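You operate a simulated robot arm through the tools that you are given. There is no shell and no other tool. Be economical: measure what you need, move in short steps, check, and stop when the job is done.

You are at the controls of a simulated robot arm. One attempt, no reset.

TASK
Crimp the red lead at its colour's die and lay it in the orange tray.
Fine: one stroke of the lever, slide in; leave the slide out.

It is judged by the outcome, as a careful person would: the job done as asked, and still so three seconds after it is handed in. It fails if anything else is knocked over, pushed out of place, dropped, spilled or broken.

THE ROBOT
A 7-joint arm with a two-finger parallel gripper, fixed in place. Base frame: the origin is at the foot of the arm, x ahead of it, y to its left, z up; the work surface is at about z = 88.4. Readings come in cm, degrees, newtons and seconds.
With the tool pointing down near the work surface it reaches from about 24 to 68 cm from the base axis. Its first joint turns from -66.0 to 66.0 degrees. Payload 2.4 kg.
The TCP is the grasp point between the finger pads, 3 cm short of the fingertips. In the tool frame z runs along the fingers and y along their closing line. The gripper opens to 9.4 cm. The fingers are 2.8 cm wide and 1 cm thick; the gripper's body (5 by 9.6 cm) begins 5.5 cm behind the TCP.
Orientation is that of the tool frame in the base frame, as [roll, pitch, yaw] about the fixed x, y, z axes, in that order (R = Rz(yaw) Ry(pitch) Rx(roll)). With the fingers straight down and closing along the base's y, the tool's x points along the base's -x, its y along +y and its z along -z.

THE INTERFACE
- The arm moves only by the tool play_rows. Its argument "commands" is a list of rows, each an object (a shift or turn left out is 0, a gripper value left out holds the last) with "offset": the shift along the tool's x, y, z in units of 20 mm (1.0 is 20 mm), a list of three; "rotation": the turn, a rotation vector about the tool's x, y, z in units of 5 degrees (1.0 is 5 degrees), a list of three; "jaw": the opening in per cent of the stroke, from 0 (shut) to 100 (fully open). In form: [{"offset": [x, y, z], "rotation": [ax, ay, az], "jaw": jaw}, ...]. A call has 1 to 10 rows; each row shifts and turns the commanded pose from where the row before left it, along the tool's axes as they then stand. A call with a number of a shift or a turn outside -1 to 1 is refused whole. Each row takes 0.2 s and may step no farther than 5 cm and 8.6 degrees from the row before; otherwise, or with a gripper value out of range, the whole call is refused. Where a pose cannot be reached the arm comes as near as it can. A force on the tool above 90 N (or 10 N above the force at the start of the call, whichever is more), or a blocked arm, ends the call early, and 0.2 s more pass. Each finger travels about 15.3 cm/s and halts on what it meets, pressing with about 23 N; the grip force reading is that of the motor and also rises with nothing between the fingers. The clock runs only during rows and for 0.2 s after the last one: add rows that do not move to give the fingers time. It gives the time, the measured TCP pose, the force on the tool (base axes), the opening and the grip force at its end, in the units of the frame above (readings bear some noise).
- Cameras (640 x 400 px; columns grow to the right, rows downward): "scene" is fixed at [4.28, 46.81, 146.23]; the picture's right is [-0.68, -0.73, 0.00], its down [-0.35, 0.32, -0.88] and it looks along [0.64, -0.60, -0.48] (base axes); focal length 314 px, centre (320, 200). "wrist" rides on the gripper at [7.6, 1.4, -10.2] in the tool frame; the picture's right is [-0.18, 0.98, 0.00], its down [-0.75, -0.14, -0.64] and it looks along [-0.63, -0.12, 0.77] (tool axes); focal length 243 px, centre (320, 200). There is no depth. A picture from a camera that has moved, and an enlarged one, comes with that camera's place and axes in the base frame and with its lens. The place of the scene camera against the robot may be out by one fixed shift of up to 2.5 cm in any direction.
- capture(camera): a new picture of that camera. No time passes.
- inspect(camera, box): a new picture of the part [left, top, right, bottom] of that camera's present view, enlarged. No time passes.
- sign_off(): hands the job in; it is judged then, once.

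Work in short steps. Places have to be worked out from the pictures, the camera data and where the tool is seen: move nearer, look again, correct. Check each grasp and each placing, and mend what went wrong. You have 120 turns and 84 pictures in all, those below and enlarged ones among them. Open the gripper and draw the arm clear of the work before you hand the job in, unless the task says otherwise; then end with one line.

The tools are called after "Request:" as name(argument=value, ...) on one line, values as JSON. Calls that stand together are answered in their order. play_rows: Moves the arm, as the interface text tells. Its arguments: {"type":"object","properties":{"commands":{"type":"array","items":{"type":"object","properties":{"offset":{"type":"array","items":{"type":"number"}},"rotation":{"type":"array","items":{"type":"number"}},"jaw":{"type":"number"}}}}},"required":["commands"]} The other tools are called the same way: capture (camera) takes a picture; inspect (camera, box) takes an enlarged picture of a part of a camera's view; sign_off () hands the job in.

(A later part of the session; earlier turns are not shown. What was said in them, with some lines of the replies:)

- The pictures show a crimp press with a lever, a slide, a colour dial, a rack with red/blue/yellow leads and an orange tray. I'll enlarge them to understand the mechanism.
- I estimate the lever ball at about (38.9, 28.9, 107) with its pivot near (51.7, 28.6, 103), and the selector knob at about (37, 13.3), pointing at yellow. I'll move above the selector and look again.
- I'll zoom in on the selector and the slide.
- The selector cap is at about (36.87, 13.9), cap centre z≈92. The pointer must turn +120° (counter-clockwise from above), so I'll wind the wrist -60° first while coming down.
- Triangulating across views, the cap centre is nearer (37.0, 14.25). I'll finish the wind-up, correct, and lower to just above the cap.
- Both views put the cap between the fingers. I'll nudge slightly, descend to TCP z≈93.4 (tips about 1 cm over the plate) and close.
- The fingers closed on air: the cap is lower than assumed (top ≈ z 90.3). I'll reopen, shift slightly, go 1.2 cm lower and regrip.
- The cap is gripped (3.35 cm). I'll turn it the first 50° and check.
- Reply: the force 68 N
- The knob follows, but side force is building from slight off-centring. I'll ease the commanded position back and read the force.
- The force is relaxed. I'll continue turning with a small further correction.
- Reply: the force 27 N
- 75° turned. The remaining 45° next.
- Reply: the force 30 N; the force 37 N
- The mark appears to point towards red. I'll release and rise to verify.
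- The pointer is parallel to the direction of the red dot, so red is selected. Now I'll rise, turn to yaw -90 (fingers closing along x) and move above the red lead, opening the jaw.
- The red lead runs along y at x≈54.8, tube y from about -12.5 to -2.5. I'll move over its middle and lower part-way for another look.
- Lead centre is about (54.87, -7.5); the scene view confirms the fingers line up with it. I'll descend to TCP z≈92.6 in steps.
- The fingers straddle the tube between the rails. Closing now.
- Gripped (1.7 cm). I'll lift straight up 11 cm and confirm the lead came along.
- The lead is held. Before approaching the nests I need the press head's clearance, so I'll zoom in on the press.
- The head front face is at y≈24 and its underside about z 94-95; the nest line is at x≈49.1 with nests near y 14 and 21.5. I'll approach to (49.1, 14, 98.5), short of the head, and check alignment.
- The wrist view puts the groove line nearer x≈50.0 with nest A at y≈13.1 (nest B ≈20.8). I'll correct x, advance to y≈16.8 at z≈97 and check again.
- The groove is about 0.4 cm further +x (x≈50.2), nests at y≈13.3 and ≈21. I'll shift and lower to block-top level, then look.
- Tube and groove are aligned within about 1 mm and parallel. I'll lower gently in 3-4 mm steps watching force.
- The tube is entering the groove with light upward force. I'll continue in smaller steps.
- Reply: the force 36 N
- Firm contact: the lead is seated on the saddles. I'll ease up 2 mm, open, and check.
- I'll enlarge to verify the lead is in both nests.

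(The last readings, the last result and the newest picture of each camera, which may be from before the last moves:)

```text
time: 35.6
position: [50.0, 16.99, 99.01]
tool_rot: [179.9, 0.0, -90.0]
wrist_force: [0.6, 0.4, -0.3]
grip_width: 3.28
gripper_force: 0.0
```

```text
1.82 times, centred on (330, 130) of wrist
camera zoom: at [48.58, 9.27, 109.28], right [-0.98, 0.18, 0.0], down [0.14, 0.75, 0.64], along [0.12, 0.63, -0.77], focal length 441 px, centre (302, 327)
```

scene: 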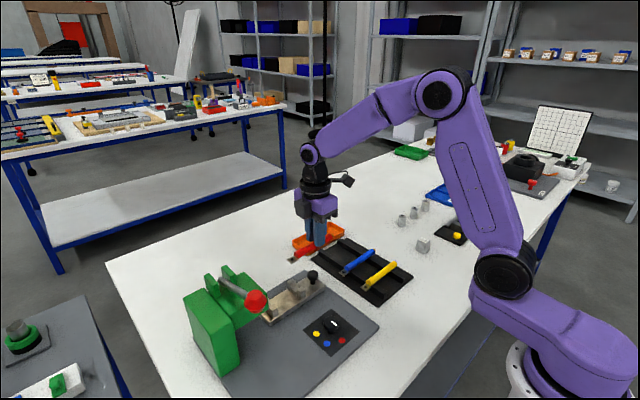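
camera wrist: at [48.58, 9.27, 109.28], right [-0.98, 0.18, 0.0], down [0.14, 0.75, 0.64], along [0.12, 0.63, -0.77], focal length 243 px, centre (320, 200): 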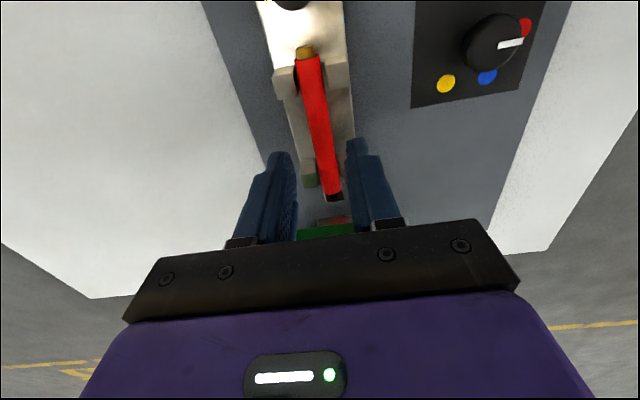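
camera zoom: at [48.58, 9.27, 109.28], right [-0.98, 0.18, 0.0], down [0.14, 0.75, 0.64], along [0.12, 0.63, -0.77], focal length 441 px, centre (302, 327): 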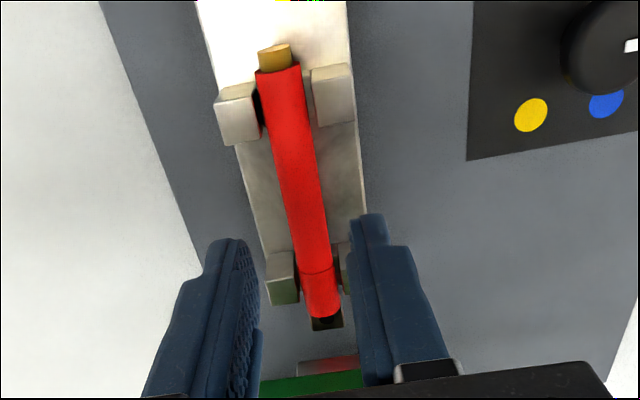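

The lead is seated in both nests with its terminal projecting towards the die. Next I'll move over the slide knob, about (50.05, 7.95).

Request:
play_rows(commands=[{"offset": [0.9, 0, 0], "jaw": 50}, {"offset": [0.9, 0, 0]}, {"offset": [0.9, 0, 0]}, {"offset": [0.9, 0, 0]}, {"offset": [0.92, 0, 0]}, {}])

Request:
capture(camera="wrist")

Request:
inspect(camera="scene", box=[175, 235, 335, 335])

```text
time: 37.0
position: [50.01, 8.01, 99.23]
tool_rot: [-180.0, 0.0, -89.9]
wrist_force: [0.1, 0.4, -0.3]
grip_width: 4.69
gripper_force: 0.1
```

```text
39 pictures are left
camera wrist: at [48.6, 0.24, 109.41], right [-0.98, 0.18, 0.0], down [0.14, 0.75, 0.64], along [0.12, 0.63, -0.77], focal length 243 px, centre (320, 200)
```

wrist: 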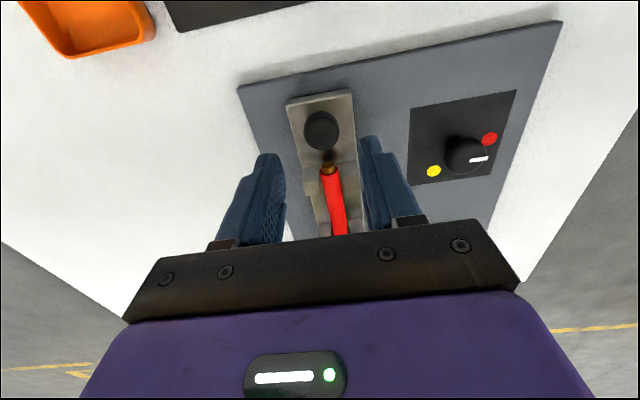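

```text
4.00 times, centred on (255, 285) of scene
camera zoom: at [4.28, 46.81, 146.23], right [-0.68, -0.73, 0.0], down [-0.35, 0.32, -0.88], along [0.64, -0.6, -0.48], focal length 1256 px, centre (580, -140)
```

zoom: 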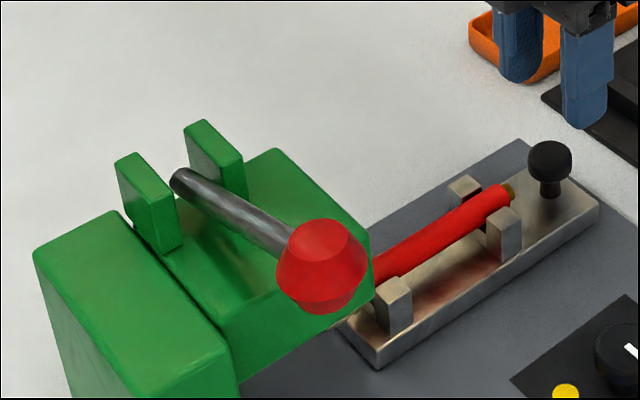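

The knob is within a few millimetres of the tool axis. I'll descend to TCP z≈94.6 and grip it.

Request:
play_rows(commands=[{"offset": [0.12, 0, 0.6]}, {"offset": [0, 0, 0.6]}, {"offset": [0, 0, 0.6]}, {"offset": [0, 0, 0.5]}, {"jaw": 0}, {}, {}, {}])

Request:
inspect(camera="scene", box=[175, 235, 335, 335])

```text
time: 38.8
position: [50.03, 7.98, 94.53]
tool_rot: [179.9, 0.0, -90.1]
wrist_force: [-9.8, 0.1, 4.9]
grip_width: 2.56
gripper_force: 45.2
```

```text
4.00 times, centred on (255, 285) of scene
camera zoom: at [4.25, 46.81, 146.23], right [-0.68, -0.73, 0.0], down [-0.35, 0.32, -0.88], along [0.64, -0.6, -0.48], focal length 1256 px, centre (580, -140)
```

zoom: 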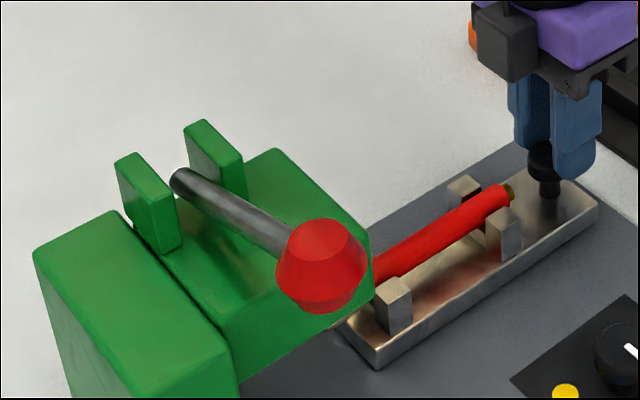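

Knob gripped (2.56 cm). I'll push the slide in along +y slowly, 4 cm first.

Request:
play_rows(commands=[{"offset": [-0.25, 0.04, 0]}, {"offset": [-0.25, 0, 0]}, {"offset": [-0.25, 0, 0]}, {"offset": [-0.25, 0, 0]}, {"offset": [-0.25, 0, 0]}, {"offset": [-0.25, 0, 0]}, {"offset": [-0.25, 0, 0]}, {"offset": [-0.25, 0, 0]}])

Request:
inspect(camera="scene", box=[175, 235, 335, 335])

```text
time: 40.6
position: [49.93, 11.85, 94.41]
tool_rot: [180.0, 0.1, -90.0]
wrist_force: [-14.0, 0.1, 19.9]
grip_width: 2.6
gripper_force: 45.0
```

```text
4.00 times, centred on (255, 285) of scene
camera zoom: at [4.21, 46.8, 146.23], right [-0.68, -0.73, 0.0], down [-0.35, 0.32, -0.88], along [0.64, -0.6, -0.48], focal length 1256 px, centre (580, -140)
```

zoom: 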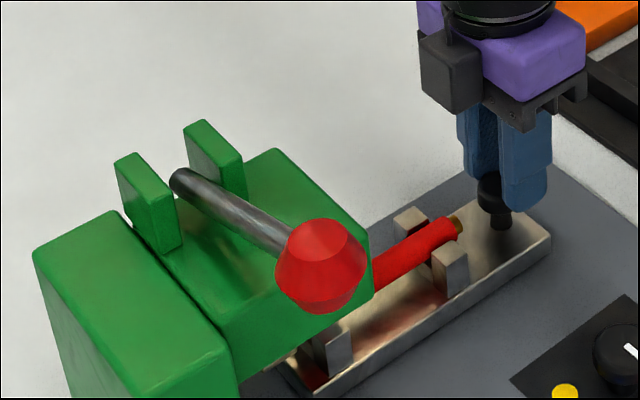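

The slide and lead move together freely. Continuing with slight force relief.

Request:
play_rows(commands=[{"offset": [-0.25, 0.05, -0.04]}, {"offset": [-0.25, 0, 0]}, {"offset": [-0.25, 0, 0]}, {"offset": [-0.25, 0, 0]}, {"offset": [-0.25, 0, 0]}, {"offset": [-0.25, 0, 0]}])

Request:
inspect(camera="scene", box=[175, 235, 335, 335])

```text
time: 42.0
position: [50.0, 14.17, 94.64]
tool_rot: [-179.8, -0.2, -90.4]
wrist_force: [6.3, -34.0, 9.4]
grip_width: 2.58
gripper_force: 44.6
```

```text
4.00 times, centred on (255, 285) of scene
camera zoom: at [4.28, 46.72, 146.26], right [-0.68, -0.73, 0.0], down [-0.35, 0.32, -0.88], along [0.64, -0.6, -0.48], focal length 1256 px, centre (580, -140)
```

zoom: 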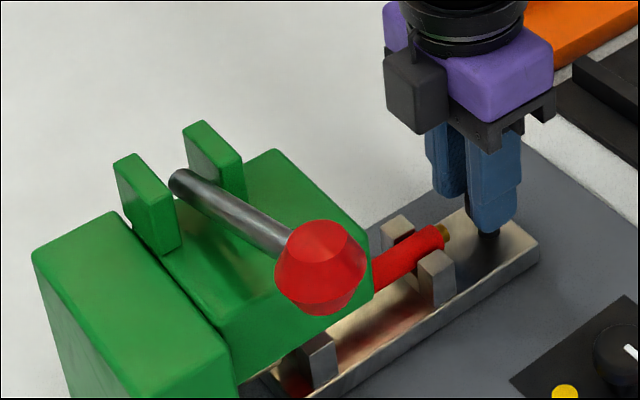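

Resistance of 34 N: the slide probably reached its stop and the fingers slipped on the knob. I'll back the command off slightly and inspect closely.

Request:
play_rows(commands=[{"offset": [0.35, 0, 0]}, {}])

Request:
inspect(camera="scene", box=[235, 270, 325, 340])

Request:
capture(camera="wrist")

```text
time: 42.6
position: [49.99, 14.12, 94.58]
tool_rot: [-179.9, 0.0, -89.9]
wrist_force: [10.1, -10.1, -8.0]
grip_width: 2.59
gripper_force: 44.8
```

```text
5.71 times, centred on (280, 305) of scene
camera zoom: at [4.32, 46.79, 146.23], right [-0.68, -0.73, 0.0], down [-0.35, 0.32, -0.88], along [0.64, -0.6, -0.48], focal length 1794 px, centre (549, -400)
```

zoom: 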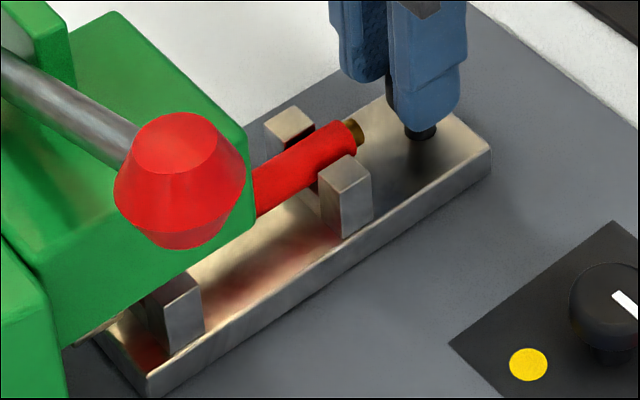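

```text
33 pictures are left
camera wrist: at [48.53, 6.44, 104.77], right [-0.98, 0.18, 0.0], down [0.14, 0.75, 0.64], along [0.12, 0.63, -0.77], focal length 243 px, centre (320, 200)
```

wrist: 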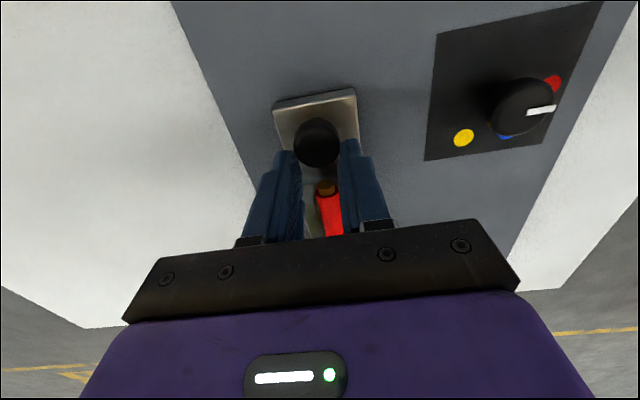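

The slide travelled about 4.9 cm to a hard stop with the lead still nested. I'll release the knob and rise well clear.

Request:
play_rows(commands=[{"jaw": 50}, {}, {}, {"offset": [0, 0, -1]}, {"offset": [0, 0, -1]}, {"offset": [0, 0, -1]}, {"offset": [0, 0, -1]}, {"offset": [0, 0, -1]}, {"offset": [0, 0, -1]}, {"offset": [0, 0, -1]}])

Request:
inspect(camera="scene", box=[175, 235, 335, 335])

Request:
capture(camera="wrist")

```text
time: 44.8
position: [50.0, 13.93, 108.71]
tool_rot: [179.9, 0.1, -90.0]
wrist_force: [0.9, 0.7, -0.1]
grip_width: 4.68
gripper_force: 0.1
```

```text
4.00 times, centred on (255, 285) of scene
camera zoom: at [4.28, 46.81, 146.23], right [-0.68, -0.73, 0.0], down [-0.35, 0.32, -0.88], along [0.64, -0.6, -0.48], focal length 1256 px, centre (580, -140)
```

zoom: 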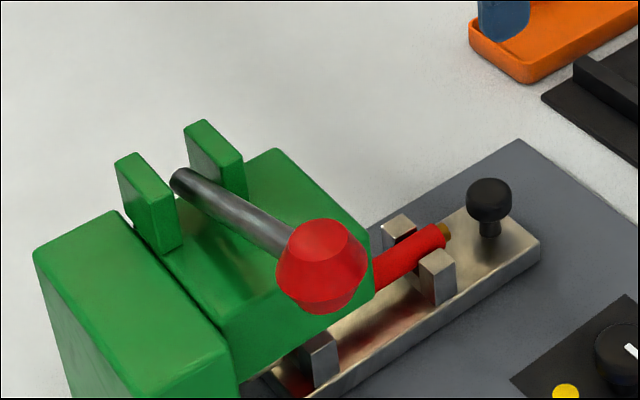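

```text
31 pictures are left
camera wrist: at [48.47, 6.18, 118.82], right [-0.98, 0.18, 0.0], down [0.14, 0.75, 0.64], along [0.12, 0.63, -0.77], focal length 243 px, centre (320, 200)
```

wrist: 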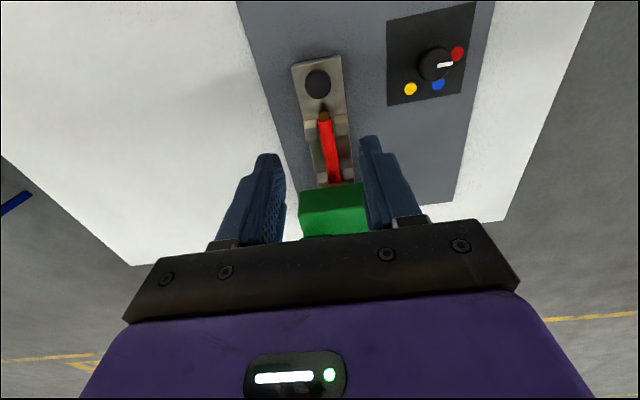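

The slide stays in (about 5 cm travel). Now I'll close the jaw, rise to z≈115, and move towards the lever ball for a look.

Request:
play_rows(commands=[{"offset": [0, 0, -1], "jaw": 0}, {"offset": [0, 0.3, -1]}, {"offset": [0, 0.7, -1]}, {"offset": [-0.7, 0.9, -0.2]}, {"offset": [-0.9, 0.9, 0]}, {"offset": [-0.9, 0.9, 0]}, {"offset": [-0.9, 0.9, 0]}, {"offset": [-0.9, 0.9, 0]}])

Request:
capture(camera="wrist")

Request:
inspect(camera="scene", box=[160, 190, 352, 310])

```text
time: 46.6
position: [38.78, 22.59, 114.82]
tool_rot: [179.9, 0.0, -90.1]
wrist_force: [1.1, 0.0, -0.3]
grip_width: 0.01
gripper_force: 23.1
```

```text
30 pictures are left
camera wrist: at [37.33, 14.82, 125.06], right [-0.98, 0.18, 0.0], down [0.14, 0.75, 0.64], along [0.12, 0.63, -0.77], focal length 243 px, centre (320, 200)
```

wrist: 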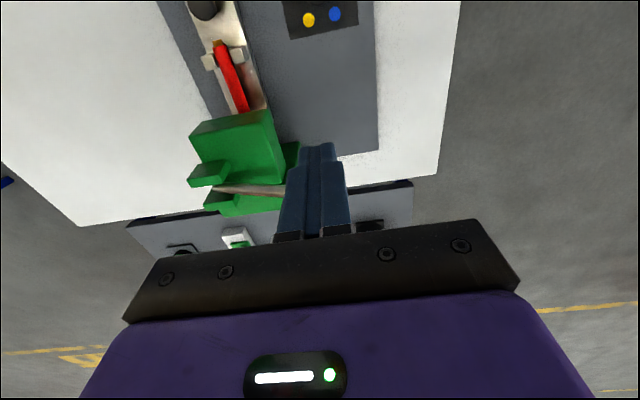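

```text
3.33 times, centred on (256, 250) of scene
camera zoom: at [4.28, 46.81, 146.23], right [-0.68, -0.73, 0.0], down [-0.35, 0.32, -0.88], along [0.64, -0.6, -0.48], focal length 1047 px, centre (533, 33)
```

zoom: 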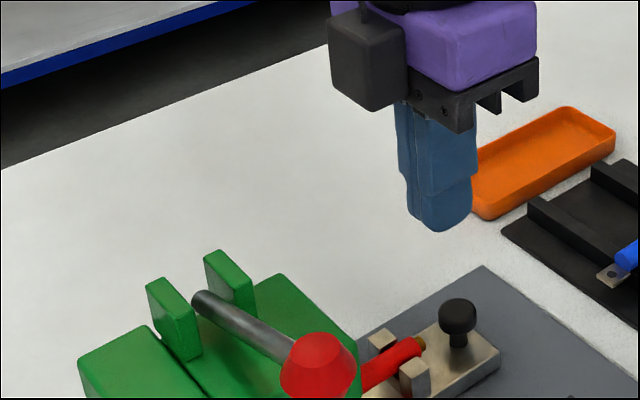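

Triangulated: ball centre ≈ (39.05, 29.55, 106.4), radius ≈1.85; pivot ≈ (52, 29, 103), so lever arm ≈13.4 cm. I'll place the closed fingertips above the ball.

Request:
play_rows(commands=[{"offset": [-0.9, -0.13, 0]}, {"offset": [-0.9, 0, 0]}, {"offset": [-0.9, 0, 0]}, {"offset": [-0.75, 0, 0]}, {"offset": [0, 0, 0.7]}, {"offset": [0, 0, 0.6]}, {}])

Request:
capture(camera="wrist")

Request:
inspect(camera="scene", box=[160, 220, 352, 340])

```text
time: 48.2
position: [39.19, 29.34, 112.36]
tool_rot: [180.0, 0.0, -90.0]
wrist_force: [0.0, 1.0, -1.0]
grip_width: 0.0
gripper_force: 23.1
```

```text
28 pictures are left
camera wrist: at [37.76, 21.67, 122.65], right [-0.98, 0.18, 0.0], down [0.14, 0.75, 0.64], along [0.12, 0.63, -0.77], focal length 243 px, centre (320, 200)
```

wrist: 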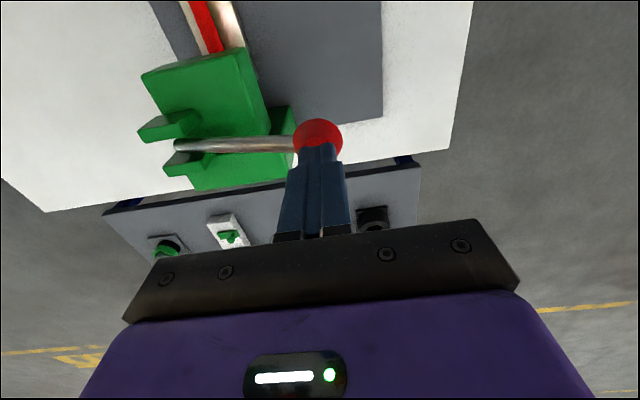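

```text
3.33 times, centred on (256, 280) of scene
camera zoom: at [4.28, 46.81, 146.23], right [-0.68, -0.73, 0.0], down [-0.35, 0.32, -0.88], along [0.64, -0.6, -0.48], focal length 1047 px, centre (533, -67)
```

zoom: 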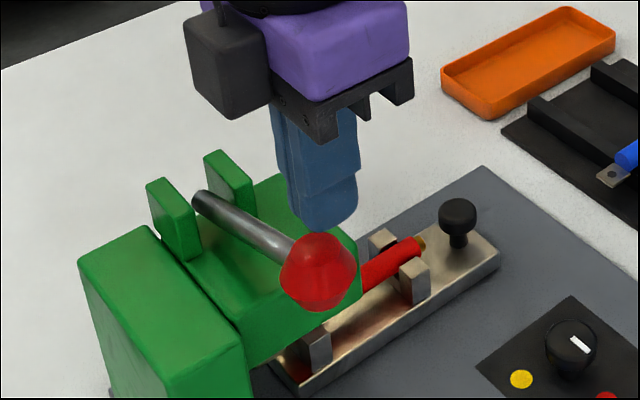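

The tip is directly over the ball. I'll press down steadily, following the arc.

Request:
play_rows(commands=[{"offset": [0, 0.02, 0.25]}, {"offset": [0, 0.02, 0.25]}, {"offset": [0, 0.02, 0.25]}, {"offset": [0, 0.02, 0.25]}, {"offset": [0, 0.02, 0.25]}, {"offset": [0, 0.02, 0.25]}, {"offset": [0, 0.02, 0.25]}, {"offset": [0, 0.01, 0.25]}])

Request:
inspect(camera="scene", box=[160, 220, 352, 340])

```text
time: 50.0
position: [38.88, 29.66, 108.41]
tool_rot: [-180.0, 0.0, -90.1]
wrist_force: [0.0, 0.8, 1.3]
grip_width: 0.0
gripper_force: 23.3
```

```text
3.33 times, centred on (256, 280) of scene
camera zoom: at [4.28, 46.81, 146.23], right [-0.68, -0.73, 0.0], down [-0.35, 0.32, -0.88], along [0.64, -0.6, -0.48], focal length 1047 px, centre (533, -67)
```

zoom: 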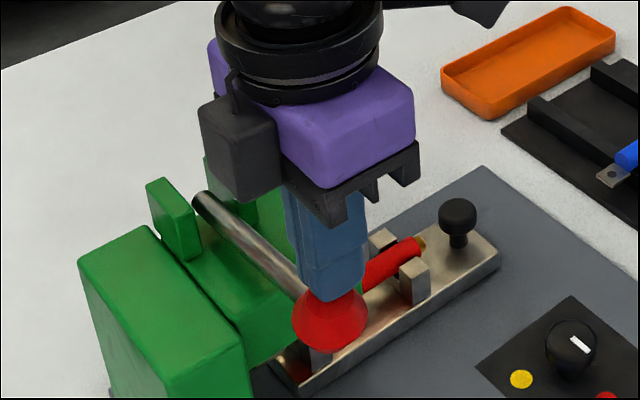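

The lever moves smoothly under light force. Continuing down another 4 cm.

Request:
play_rows(commands=[{"offset": [0, 0, 0.25]}, {"offset": [0, 0, 0.25]}, {"offset": [0, -0.01, 0.25]}, {"offset": [0, -0.01, 0.25]}, {"offset": [0, -0.02, 0.25]}, {"offset": [0, -0.03, 0.25]}, {"offset": [0, -0.04, 0.25]}, {"offset": [0, -0.04, 0.25]}])

Request:
inspect(camera="scene", box=[160, 220, 352, 340])

```text
time: 51.8
position: [39.04, 29.47, 104.25]
tool_rot: [180.0, 0.0, -90.0]
wrist_force: [-1.9, 0.9, 4.6]
grip_width: 0.0
gripper_force: 23.4
```

```text
3.33 times, centred on (256, 280) of scene
camera zoom: at [4.27, 46.81, 146.23], right [-0.68, -0.73, 0.0], down [-0.35, 0.32, -0.88], along [0.64, -0.6, -0.48], focal length 1047 px, centre (533, -67)
```

zoom: 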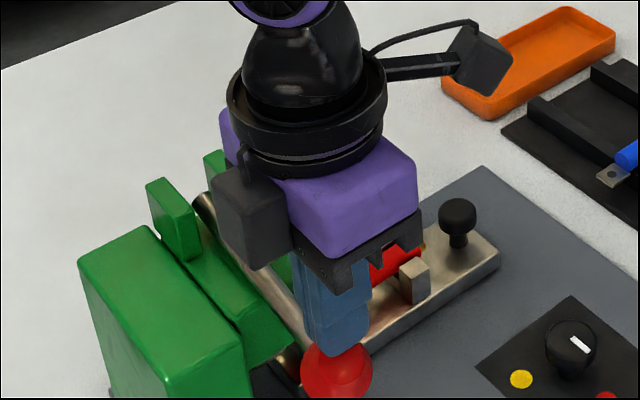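

Still light force; lever at about -15°. Continuing along the arc.

Request:
play_rows(commands=[{"offset": [0, -0.07, 0.25]}, {"offset": [0, -0.08, 0.25]}, {"offset": [0, -0.09, 0.25]}, {"offset": [0, -0.1, 0.25]}, {"offset": [0, -0.1, 0.25]}, {"offset": [0, -0.11, 0.25]}])

Request:
capture(camera="scene")

```text
time: 53.2
position: [40.31, 29.55, 101.35]
tool_rot: [180.0, 0.0, -90.0]
wrist_force: [-4.7, -0.8, 4.4]
grip_width: 0.02
gripper_force: 22.9
```

```text
24 pictures are left
```

scene: 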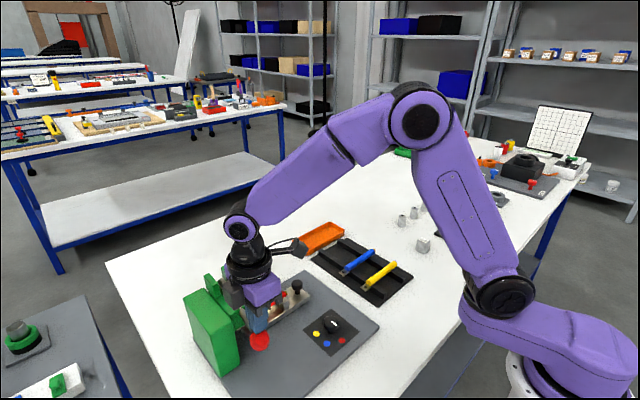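

Force remains low, no stop yet. Continuing down, staying slightly outboard to keep clear of the column.

Request:
play_rows(commands=[{"offset": [0, -0.08, 0.2]}, {"offset": [0, -0.08, 0.2]}, {"offset": [0, -0.08, 0.2]}, {"offset": [0, -0.08, 0.2]}, {}])

Request:
inspect(camera="scene", box=[175, 260, 335, 360])

Request:
capture(camera="wrist")

```text
time: 53.9
position: [40.54, 29.63, 101.05]
tool_rot: [179.9, 0.0, -90.0]
wrist_force: [-12.5, -8.9, 27.7]
grip_width: 0.02
gripper_force: 22.6
stopped in row 3: the force on the tool passed its limit (the readings are from after the stop); the commanded pose is now the measured one
```

```text
4.00 times, centred on (255, 310) of scene
camera zoom: at [4.21, 46.76, 146.25], right [-0.68, -0.73, 0.0], down [-0.35, 0.32, -0.88], along [0.64, -0.6, -0.48], focal length 1256 px, centre (580, -240)
```

zoom: 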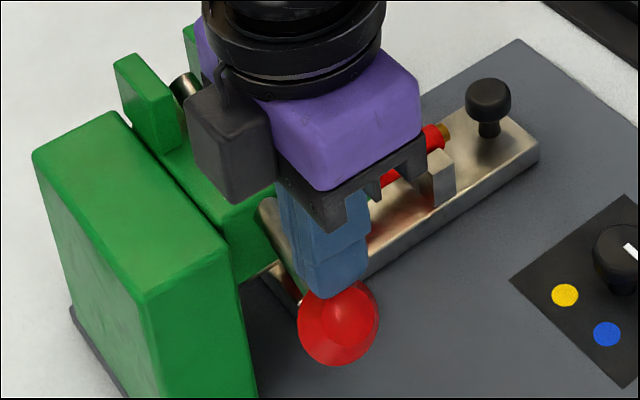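

```text
22 pictures are left
camera wrist: at [39.06, 21.89, 111.31], right [-0.98, 0.18, 0.0], down [0.14, 0.75, 0.64], along [0.12, 0.63, -0.77], focal length 243 px, centre (320, 200)
```

wrist: 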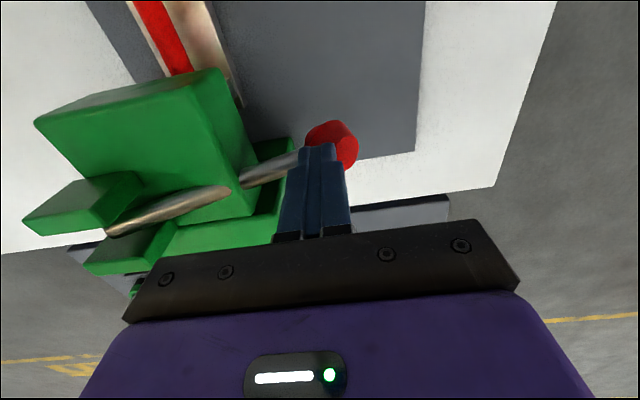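

The force limit tripped at lever ≈-32°, likely the end stop. To be sure it's the lever's stop and not my tip on the rod, I'll shift slightly outboard and press again while keeping contact.

Request:
play_rows(commands=[{"offset": [0, 0.2, 0.03]}, {"offset": [0, 0.2, 0.05]}, {"offset": [0, 0, 0.15]}])

Request:
inspect(camera="scene", box=[175, 260, 335, 360])

```text
time: 54.7
position: [40.33, 29.74, 101.1]
tool_rot: [-178.9, 0.8, -90.2]
wrist_force: [18.6, -21.4, 69.5]
grip_width: 0.01
gripper_force: 22.5
```

```text
4.00 times, centred on (255, 310) of scene
camera zoom: at [4.25, 46.68, 146.27], right [-0.68, -0.73, 0.0], down [-0.35, 0.32, -0.88], along [0.64, -0.6, -0.48], focal length 1256 px, centre (580, -240)
```

zoom: 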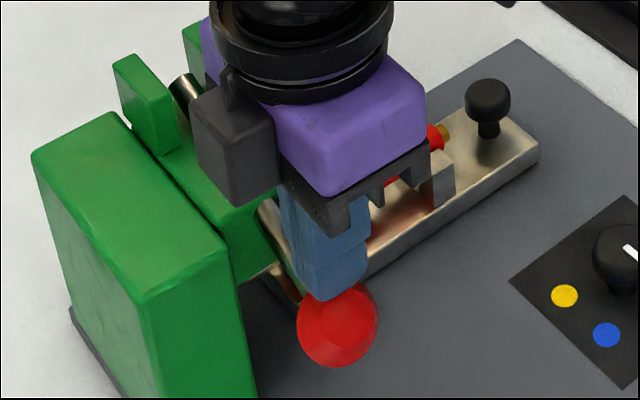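

The ball doesn't move under 70 N, so the stroke is complete. I'll rise and see whether the lever returns on its own.

Request:
play_rows(commands=[{"offset": [0, 0.1, -0.2]}, {"offset": [0, 0.1, -0.4]}, {"offset": [0, 0.1, -0.5]}, {"offset": [0, 0.1, -0.5]}, {"offset": [0, 0, -0.5]}, {"offset": [0, 0, -0.5]}, {"offset": [0, 0, -0.5]}, {"offset": [0, 0, -0.7]}, {"offset": [0, 0, -0.8]}, {"offset": [0, 0, -1]}])

Request:
inspect(camera="scene", box=[160, 220, 352, 340])

```text
time: 56.9
position: [38.99, 29.6, 111.73]
tool_rot: [-180.0, 0.2, -90.0]
wrist_force: [0.5, 0.7, 0.0]
grip_width: 0.0
gripper_force: 23.2
```

```text
3.33 times, centred on (256, 280) of scene
camera zoom: at [4.28, 46.81, 146.23], right [-0.68, -0.73, 0.0], down [-0.35, 0.32, -0.88], along [0.64, -0.6, -0.48], focal length 1047 px, centre (533, -67)
```

zoom: 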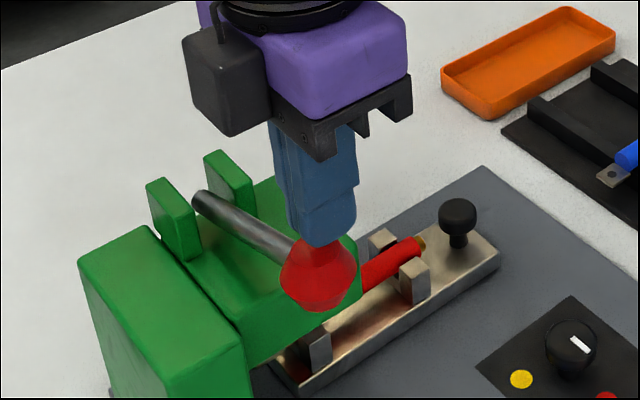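

The lever sprang back up. Now I'll return to the slide knob, about (50, 12.9).

Request:
play_rows(commands=[{"offset": [0, 0, -0.8]}, {"offset": [0, 0, -0.8]}, {"offset": [1, 0, 0]}, {"offset": [1, 0, 0]}, {"offset": [1, -0.9, 0]}, {"offset": [1, -0.9, 0]}, {"offset": [1, -0.9, 0]}, {"offset": [1, -0.9, 0]}, {"offset": [1, -0.9, 0]}, {"offset": [1, -0.9, 0], "jaw": 50}])

Request:
play_rows(commands=[{"offset": [0.38, -0.1, 0.9]}, {"offset": [0, 0, 1]}, {"offset": [0, 0, 1]}, {"offset": [0, 0, 1]}, {"offset": [0, 0, 1]}, {"offset": [0, 0, 1]}, {"offset": [0, 0, 1]}, {"offset": [0, 0, 1]}])

Request:
capture(camera="wrist")

```text
time: 59.1
position: [49.78, 13.43, 115.09]
tool_rot: [-180.0, 0.1, -90.0]
wrist_force: [-0.7, -0.3, 0.0]
grip_width: 4.69
gripper_force: 0.1
```

```text
time: 60.9
position: [49.94, 12.88, 99.23]
tool_rot: [-179.9, 0.2, -89.8]
wrist_force: [0.5, 0.0, 0.0]
grip_width: 4.69
gripper_force: 0.1
```

```text
19 pictures are left
camera wrist: at [48.46, 5.09, 109.36], right [-0.98, 0.18, 0.0], down [0.14, 0.75, 0.64], along [0.12, 0.63, -0.77], focal length 243 px, centre (320, 200)
```

wrist: 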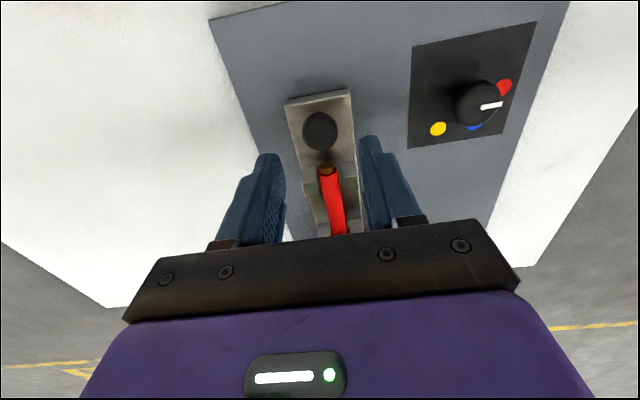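

The knob is in the same relative spot as in the earlier successful grip. I'll descend, grip, and pull the slide out.

Request:
play_rows(commands=[{"offset": [0.14, 0, 0.6]}, {"offset": [0, 0, 0.6]}, {"offset": [0, 0, 0.6]}, {"offset": [0, 0, 0.5]}, {"jaw": 0}, {}, {}, {}])

Request:
play_rows(commands=[{"offset": [0.25, 0.02, 0]}, {"offset": [0.25, 0, 0]}, {"offset": [0.25, 0, 0]}, {"offset": [0.25, 0, 0]}, {"offset": [0.25, 0, 0]}, {"offset": [0.25, 0, 0]}, {"offset": [0.25, 0, 0]}, {"offset": [0.25, 0, 0]}, {"offset": [0.25, 0, 0]}, {"offset": [0.25, 0, 0]}])

Request:
inspect(camera="scene", box=[175, 235, 335, 335])

```text
time: 62.7
position: [49.96, 12.65, 94.41]
tool_rot: [-179.8, 0.1, -89.9]
wrist_force: [11.8, -1.9, -6.1]
grip_width: 2.64
gripper_force: 45.4
```

```text
time: 64.9
position: [49.96, 7.73, 94.34]
tool_rot: [179.9, 0.2, -90.0]
wrist_force: [5.3, 0.1, -18.2]
grip_width: 2.62
gripper_force: 44.9
```

```text
4.00 times, centred on (255, 285) of scene
camera zoom: at [4.33, 46.82, 146.22], right [-0.68, -0.73, 0.0], down [-0.35, 0.32, -0.88], along [0.64, -0.6, -0.48], focal length 1256 px, centre (580, -140)
```

zoom: 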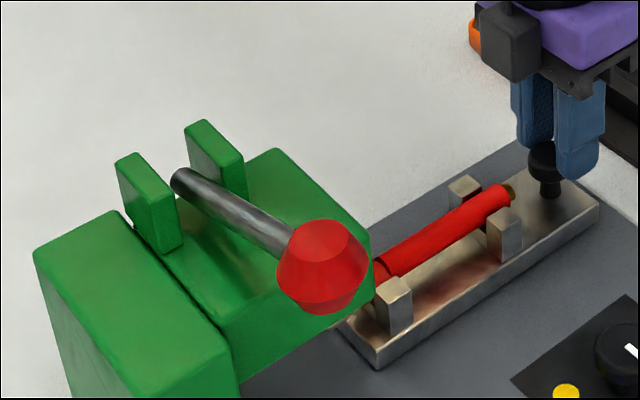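

The slide is back at its start position and a crimp ring shows on the lead. I'll pull a few more millimetres to be sure of the stop, then release and rise.

Request:
play_rows(commands=[{"offset": [0.1, 0, 0]}, {"offset": [0.1, 0, 0]}, {}])

Request:
play_rows(commands=[{"jaw": 50}, {}, {}, {"offset": [0, 0, -0.8]}, {"offset": [0, 0, -1]}, {"offset": [0, 0, -0.8]}])

Request:
capture(camera="wrist")

```text
time: 65.7
position: [49.97, 7.44, 94.48]
tool_rot: [180.0, 0.2, -89.8]
wrist_force: [1.5, 14.8, -14.8]
grip_width: 2.58
gripper_force: 45.1
```

```text
time: 67.1
position: [50.04, 7.3, 99.53]
tool_rot: [179.9, 0.1, -89.9]
wrist_force: [0.5, -0.6, -0.1]
grip_width: 4.7
gripper_force: 0.1
```

```text
17 pictures are left
camera wrist: at [48.63, -0.41, 109.74], right [-0.98, 0.18, 0.0], down [0.14, 0.75, 0.64], along [0.12, 0.63, -0.77], focal length 243 px, centre (320, 200)
```

wrist: 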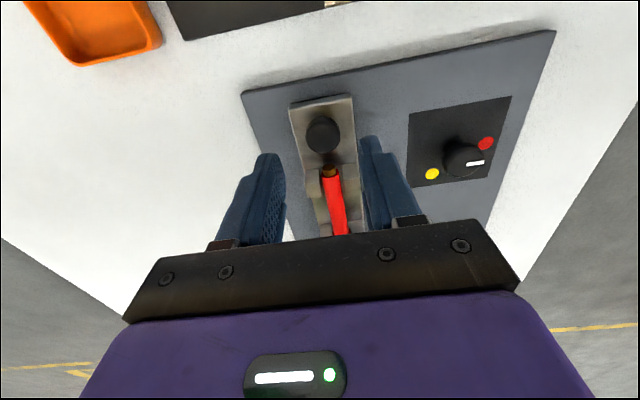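

Slide at its outer stop. Next I'll move above the lead's middle (y≈17) and lower around it.

Request:
play_rows(commands=[{"offset": [-0.8, 0, 0], "jaw": 38}, {"offset": [-0.8, 0, 0]}, {"offset": [-0.8, 0, 0]}, {"offset": [-0.8, 0, 0]}, {"offset": [-0.8, 0, 0]}, {"offset": [-0.8, 0, 0]}, {}])

Request:
inspect(camera="wrist", box=[210, 20, 450, 245])

```text
time: 68.7
position: [50.13, 16.84, 99.64]
tool_rot: [180.0, 0.2, -89.9]
wrist_force: [-0.1, -0.1, 0.3]
grip_width: 3.57
gripper_force: 0.0
```

```text
1.78 times, centred on (330, 132) of wrist
camera zoom: at [48.63, 9.02, 109.9], right [-0.98, 0.18, 0.0], down [0.14, 0.75, 0.64], along [0.12, 0.63, -0.77], focal length 431 px, centre (302, 320)
```

zoom: 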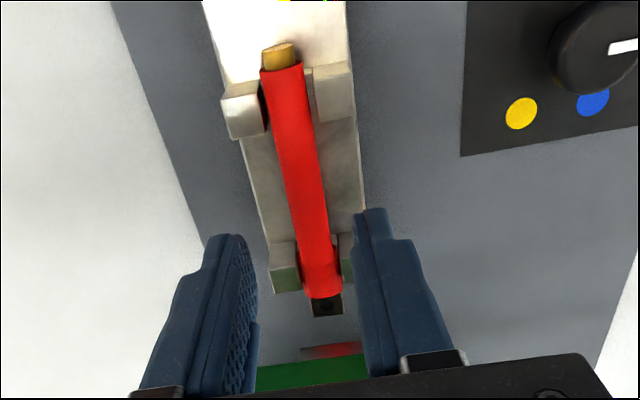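

The lead sits between the fingers. Descending to z≈94.5 and closing.

Request:
play_rows(commands=[{"offset": [0.05, 0.03, 0.6]}, {"offset": [0, 0, 0.6]}, {"offset": [0, 0, 0.6]}, {"offset": [0, 0, 0.5]}, {"offset": [0, 0, 0.25]}, {"jaw": 0}, {}, {}, {}])

Request:
play_rows(commands=[{"offset": [0, 0, -0.4]}, {"offset": [0, 0, -0.4]}, {"offset": [0, 0, -0.6]}, {"offset": [0.3, 0, -0.8]}, {"offset": [0.6, 0, -0.8]}, {"offset": [0.6, 0, -0.8]}])

Request:
capture(camera="wrist")

Request:
inspect(camera="scene", box=[175, 210, 367, 330])

```text
time: 70.7
position: [49.91, 16.83, 94.55]
tool_rot: [-179.9, 0.1, -90.0]
wrist_force: [3.0, -0.4, 4.4]
grip_width: 1.68
gripper_force: 23.0
```

```text
time: 72.1
position: [50.0, 13.77, 102.12]
tool_rot: [-180.0, 0.0, -90.1]
wrist_force: [0.0, -0.2, -0.2]
grip_width: 1.71
gripper_force: 23.2
```

```text
15 pictures are left
camera wrist: at [48.49, 6.04, 112.39], right [-0.98, 0.18, 0.0], down [0.14, 0.75, 0.64], along [0.12, 0.63, -0.77], focal length 243 px, centre (320, 200)
```

wrist: 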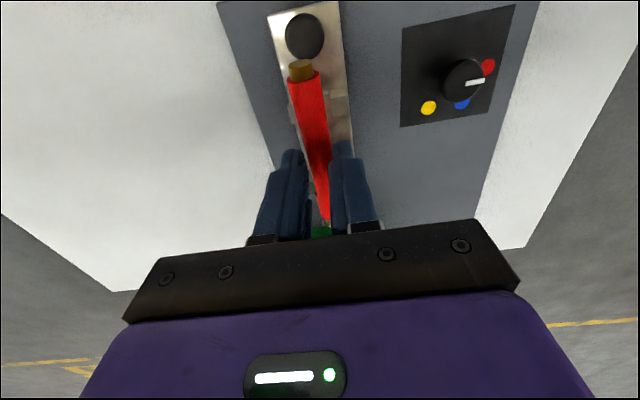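

```text
3.33 times, centred on (271, 270) of scene
camera zoom: at [4.28, 46.82, 146.23], right [-0.68, -0.73, 0.0], down [-0.35, 0.32, -0.88], along [0.64, -0.6, -0.48], focal length 1047 px, centre (483, -33)
```

zoom: 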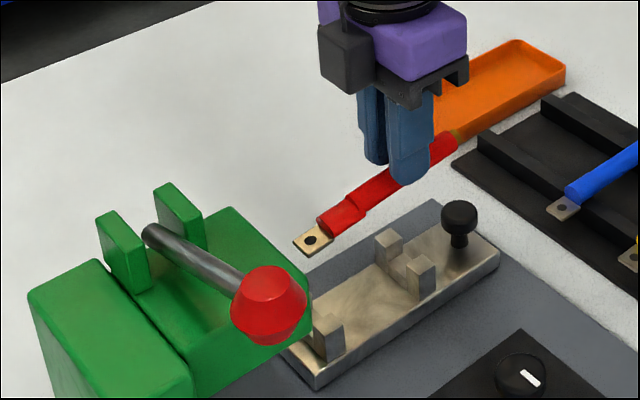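

The terminal barrel is visibly crimped and the lead is in the grip. I'll carry it above the orange tray, about (63.6, -9.3).

Request:
play_rows(commands=[{"offset": [0.97, -0.56, 0]}, {"offset": [0.97, -0.56, 0]}, {"offset": [0.97, -0.56, 0]}, {"offset": [0.97, -0.56, 0]}, {"offset": [0.97, -0.56, 0]}, {"offset": [0.97, -0.56, 0]}, {"offset": [0.97, -0.56, 0]}, {"offset": [0.97, -0.56, 0]}, {"offset": [0.97, -0.56, 0]}, {"offset": [0.97, -0.56, 0]}])

Request:
play_rows(commands=[{"offset": [0.95, -0.55, 0]}, {"offset": [0.95, -0.55, 0]}, {}])

Request:
capture(camera="wrist")

Request:
inspect(camera="scene", box=[260, 180, 420, 280])

```text
time: 74.3
position: [60.96, -5.55, 101.98]
tool_rot: [180.0, 0.1, -89.9]
wrist_force: [0.0, -0.1, -1.0]
grip_width: 1.66
gripper_force: 22.9
```

```text
time: 75.1
position: [63.42, -9.55, 101.98]
tool_rot: [180.0, 0.1, -89.8]
wrist_force: [0.0, 0.5, -0.9]
grip_width: 1.69
gripper_force: 23.2
```

```text
13 pictures are left
camera wrist: at [61.91, -17.28, 112.15], right [-0.98, 0.18, 0.0], down [0.14, 0.75, 0.64], along [0.12, 0.63, -0.77], focal length 243 px, centre (320, 200)
```

wrist: 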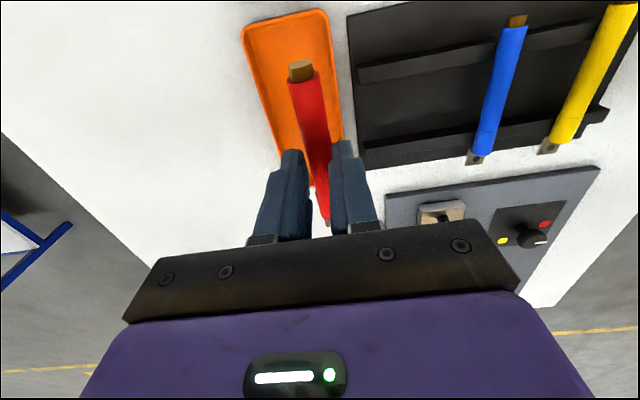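

```text
4.00 times, centred on (340, 230) of scene
camera zoom: at [4.29, 46.81, 146.23], right [-0.68, -0.73, 0.0], down [-0.35, 0.32, -0.88], along [0.64, -0.6, -0.48], focal length 1256 px, centre (240, 80)
```

zoom: 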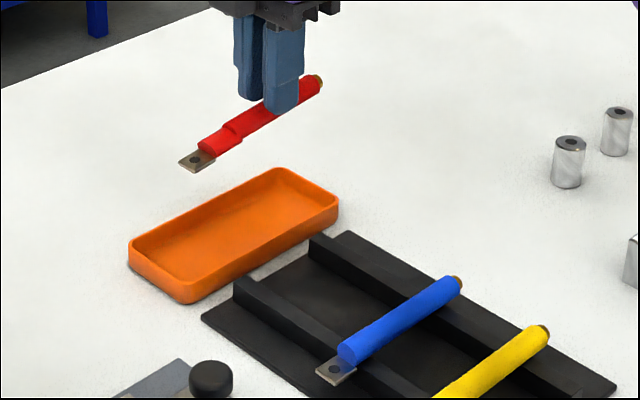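

The tray centre is about 1.2 cm further out in x. I'll shift, lower to z≈95.5 and re-check end clearances since the lead nearly fills the tray's length.

Request:
play_rows(commands=[{"offset": [0, -0.6, 0.5]}, {"offset": [0, 0, 0.7]}, {"offset": [0, 0, 0.7]}, {"offset": [0, 0, 0.7]}, {"offset": [0, 0, 0.6]}, {}])

Request:
capture(camera="wrist")

Request:
inspect(camera="scene", box=[270, 190, 398, 270])

```text
time: 76.5
position: [64.59, -9.54, 95.46]
tool_rot: [-179.9, 0.1, -90.0]
wrist_force: [0.2, -0.9, -0.4]
grip_width: 1.7
gripper_force: 22.7
```

```text
11 pictures are left
camera wrist: at [63.17, -17.22, 105.76], right [-0.98, 0.18, 0.0], down [0.14, 0.75, 0.64], along [0.12, 0.63, -0.77], focal length 243 px, centre (320, 200)
```

wrist: 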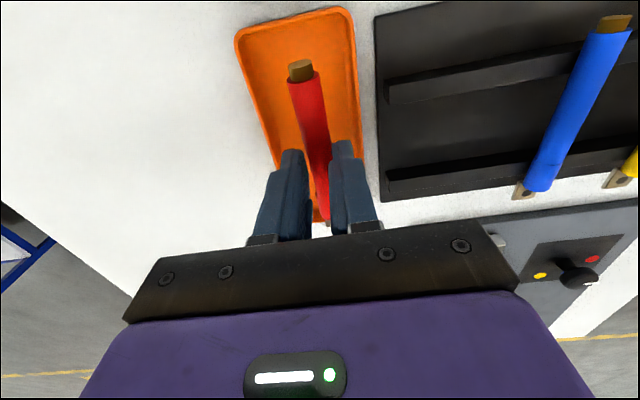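

```text
5.00 times, centred on (334, 230) of scene
camera zoom: at [4.28, 46.81, 146.23], right [-0.68, -0.73, 0.0], down [-0.35, 0.32, -0.88], along [0.64, -0.6, -0.48], focal length 1570 px, centre (250, 50)
```

zoom: 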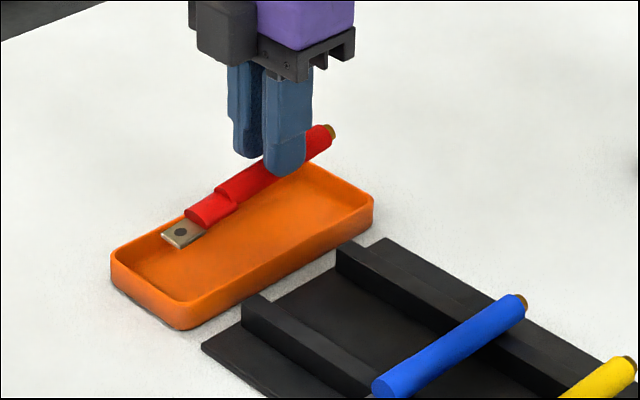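

x is well centred. I'll lower to about rim level and check the end clearances where parallax is minimal.

Request:
play_rows(commands=[{"offset": [0, 0, 0.5]}, {"offset": [0, 0, 0.5]}, {}])

Request:
inspect(camera="scene", box=[280, 205, 360, 270])

Request:
capture(camera="wrist")

```text
time: 77.3
position: [64.52, -9.47, 93.62]
tool_rot: [-180.0, 0.1, -90.0]
wrist_force: [-0.2, -0.4, -0.9]
grip_width: 1.7
gripper_force: 23.2
```

```text
6.15 times, centred on (320, 238) of scene
camera zoom: at [4.28, 46.81, 146.23], right [-0.68, -0.73, 0.0], down [-0.35, 0.32, -0.88], along [0.64, -0.6, -0.48], focal length 1932 px, centre (320, -31)
```

zoom: 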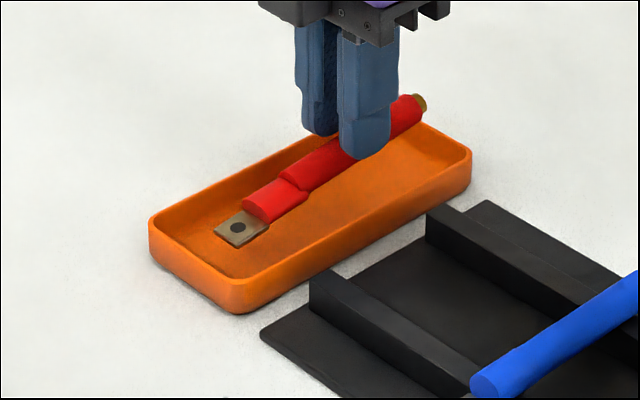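

```text
8 pictures are left
camera wrist: at [63.03, -17.25, 103.78], right [-0.98, 0.18, 0.0], down [0.14, 0.75, 0.64], along [0.12, 0.63, -0.77], focal length 243 px, centre (320, 200)
```

wrist: 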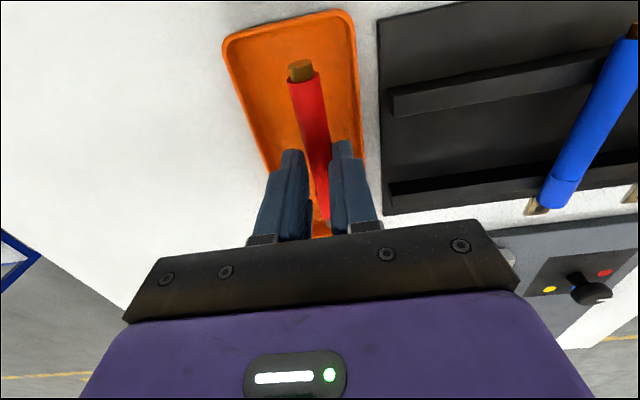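

Tray ends still need disambiguating; I'll zoom the wrist view at the terminal end between the fingers.

Request:
inspect(camera="wrist", box=[270, 170, 370, 242])

```text
5.56 times, centred on (320, 206) of wrist
camera zoom: at [63.03, -17.25, 103.78], right [-0.98, 0.18, 0.0], down [0.14, 0.75, 0.64], along [0.12, 0.63, -0.77], focal length 1348 px, centre (320, 167)
```

zoom: 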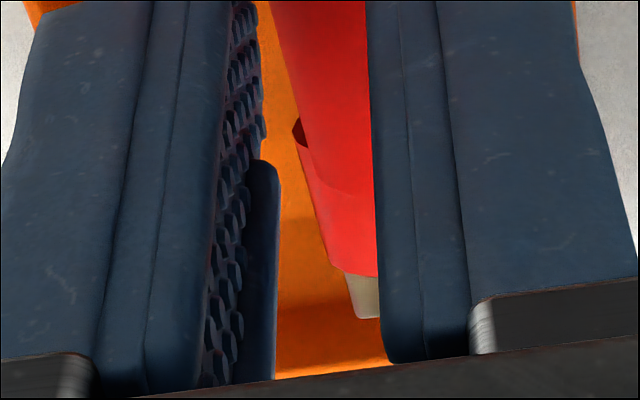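

The terminal tip clears the far wall by about 1.7 cm and the rear by about 1.3 cm. I'll shift +0.5 x, +0.25 y, lower gently to TCP z≈92.4, and check force.

Request:
play_rows(commands=[{"offset": [-0.12, -0.25, 0]}, {"offset": [0, 0, 0.2]}, {"offset": [0, 0, 0.2]}, {"offset": [0, 0, 0.15]}, {}])

Request:
inspect(camera="scene", box=[280, 205, 360, 270])

```text
time: 78.5
position: [65.11, -9.14, 92.54]
tool_rot: [-179.9, 0.0, -89.9]
wrist_force: [1.0, 0.3, -1.2]
grip_width: 1.67
gripper_force: 22.9
```

```text
6.15 times, centred on (320, 238) of scene
camera zoom: at [4.28, 46.81, 146.23], right [-0.68, -0.73, 0.0], down [-0.35, 0.32, -0.88], along [0.64, -0.6, -0.48], focal length 1932 px, centre (320, -31)
```

zoom: 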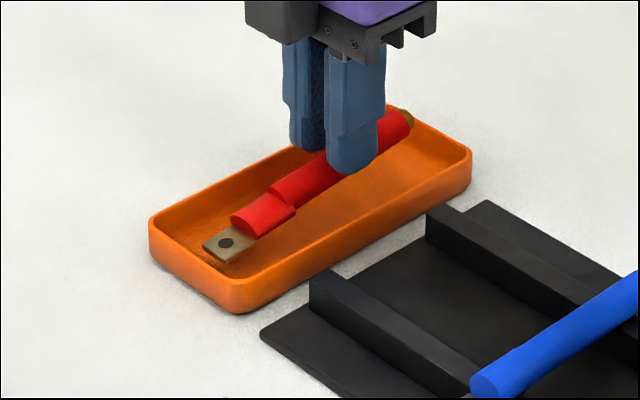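

The lead sits slightly toward the far side wall; I'll shift back 0.4 cm in x, lower until light contact.

Request:
play_rows(commands=[{"offset": [0, 0.2, 0]}, {"offset": [0, 0, 0.1]}, {"offset": [0, 0, 0.1]}, {}])

```text
time: 79.5
position: [64.68, -8.98, 92.25]
tool_rot: [-179.9, 0.1, -90.0]
wrist_force: [-0.2, 1.3, 0.5]
grip_width: 1.67
gripper_force: 22.6
```

Request:
play_rows(commands=[{"offset": [0, 0, 0.1]}, {"offset": [0, 0, 0.1]}, {}])

Request:
inspect(camera="scene", box=[280, 205, 360, 270])

```text
time: 80.3
position: [64.62, -9.19, 91.82]
tool_rot: [-180.0, 0.2, -89.9]
wrist_force: [-0.9, 0.3, -1.3]
grip_width: 1.66
gripper_force: 23.2
```

```text
6.15 times, centred on (320, 238) of scene
camera zoom: at [4.28, 46.81, 146.23], right [-0.68, -0.73, 0.0], down [-0.35, 0.32, -0.88], along [0.64, -0.6, -0.48], focal length 1932 px, centre (320, -31)
```

zoom: 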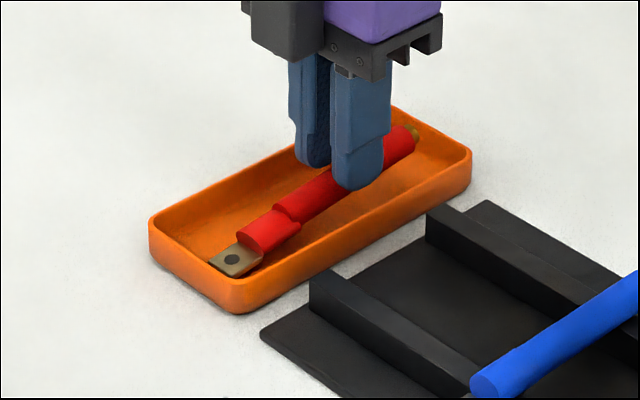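

The lead is centred inside the tray, almost on the floor. I'll lower 2-3 mm more and release with a small opening.

Request:
play_rows(commands=[{"offset": [0, 0, 0.1]}, {"offset": [0, 0, 0.07]}, {}])

Request:
play_rows(commands=[{"jaw": 24}, {}, {}, {"offset": [0, 0, -0.4]}, {"offset": [0, 0, -0.8]}, {"offset": [0, 0, -1]}, {"offset": [0, 0, -1]}, {"offset": [0, 0, -1]}])

Request:
inspect(camera="scene", box=[280, 205, 360, 270])

```text
time: 81.1
position: [64.72, -9.22, 91.52]
tool_rot: [180.0, 0.2, -90.0]
wrist_force: [-4.4, -2.6, 9.1]
grip_width: 1.71
gripper_force: 23.3
```

```text
time: 82.9
position: [64.69, -8.93, 100.02]
tool_rot: [179.9, 0.1, -90.0]
wrist_force: [0.0, 0.1, -1.0]
grip_width: 2.23
gripper_force: 0.0
```

```text
6.15 times, centred on (320, 238) of scene
camera zoom: at [4.28, 46.81, 146.23], right [-0.68, -0.73, 0.0], down [-0.35, 0.32, -0.88], along [0.64, -0.6, -0.48], focal length 1932 px, centre (320, -31)
```

zoom: 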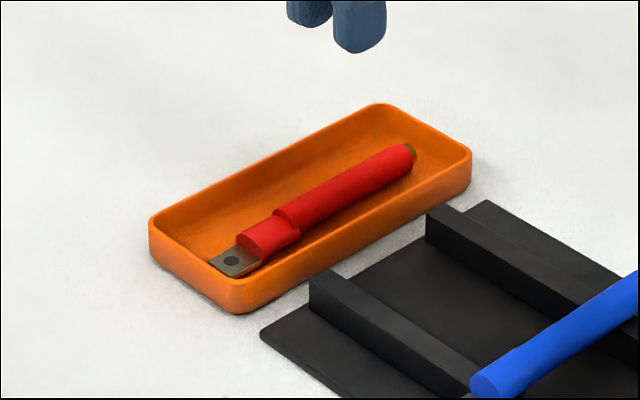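

The lead lies flat in the tray, crimped. I'll draw the arm up and back, then take a final overall look.

Request:
play_rows(commands=[{"offset": [0, 0, -1], "jaw": 60}, {"offset": [0, 0, -1]}, {"offset": [0, 0, -1]}, {"offset": [0, 0, -1]}, {"offset": [0, 0, -1]}, {"offset": [0, 1, -1]}, {"offset": [0, 1, -1]}, {"offset": [0, 1, -1]}, {"offset": [0, 1, 0]}, {"offset": [0, 1, 0]}])

Request:
capture(camera="scene")

Request:
inspect(camera="scene", box=[170, 210, 430, 390])

```text
time: 85.1
position: [54.42, -8.83, 115.94]
tool_rot: [-179.9, 0.0, -89.9]
wrist_force: [0.0, 0.1, 0.4]
grip_width: 5.62
gripper_force: 0.1
```

```text
3 pictures are left
```

scene: 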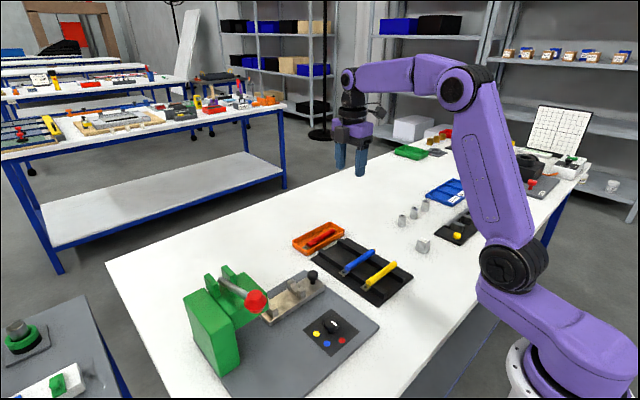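

```text
2.22 times, centred on (300, 300) of scene
camera zoom: at [4.28, 46.81, 146.23], right [-0.68, -0.73, 0.0], down [-0.35, 0.32, -0.88], along [0.64, -0.6, -0.48], focal length 698 px, centre (364, -22)
```

zoom: 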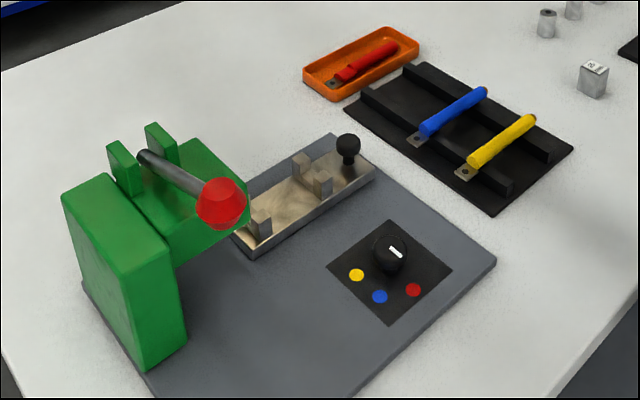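

Selector on red, slide out, lever up, lead in the tray, nothing else disturbed. Handing in.

Request:
sign_off()

```text
The job is handed in.
```

The red lead was crimped at the red die with one full lever stroke, slide in. It now lies flat in the orange tray, with the slide left out and the arm clear.
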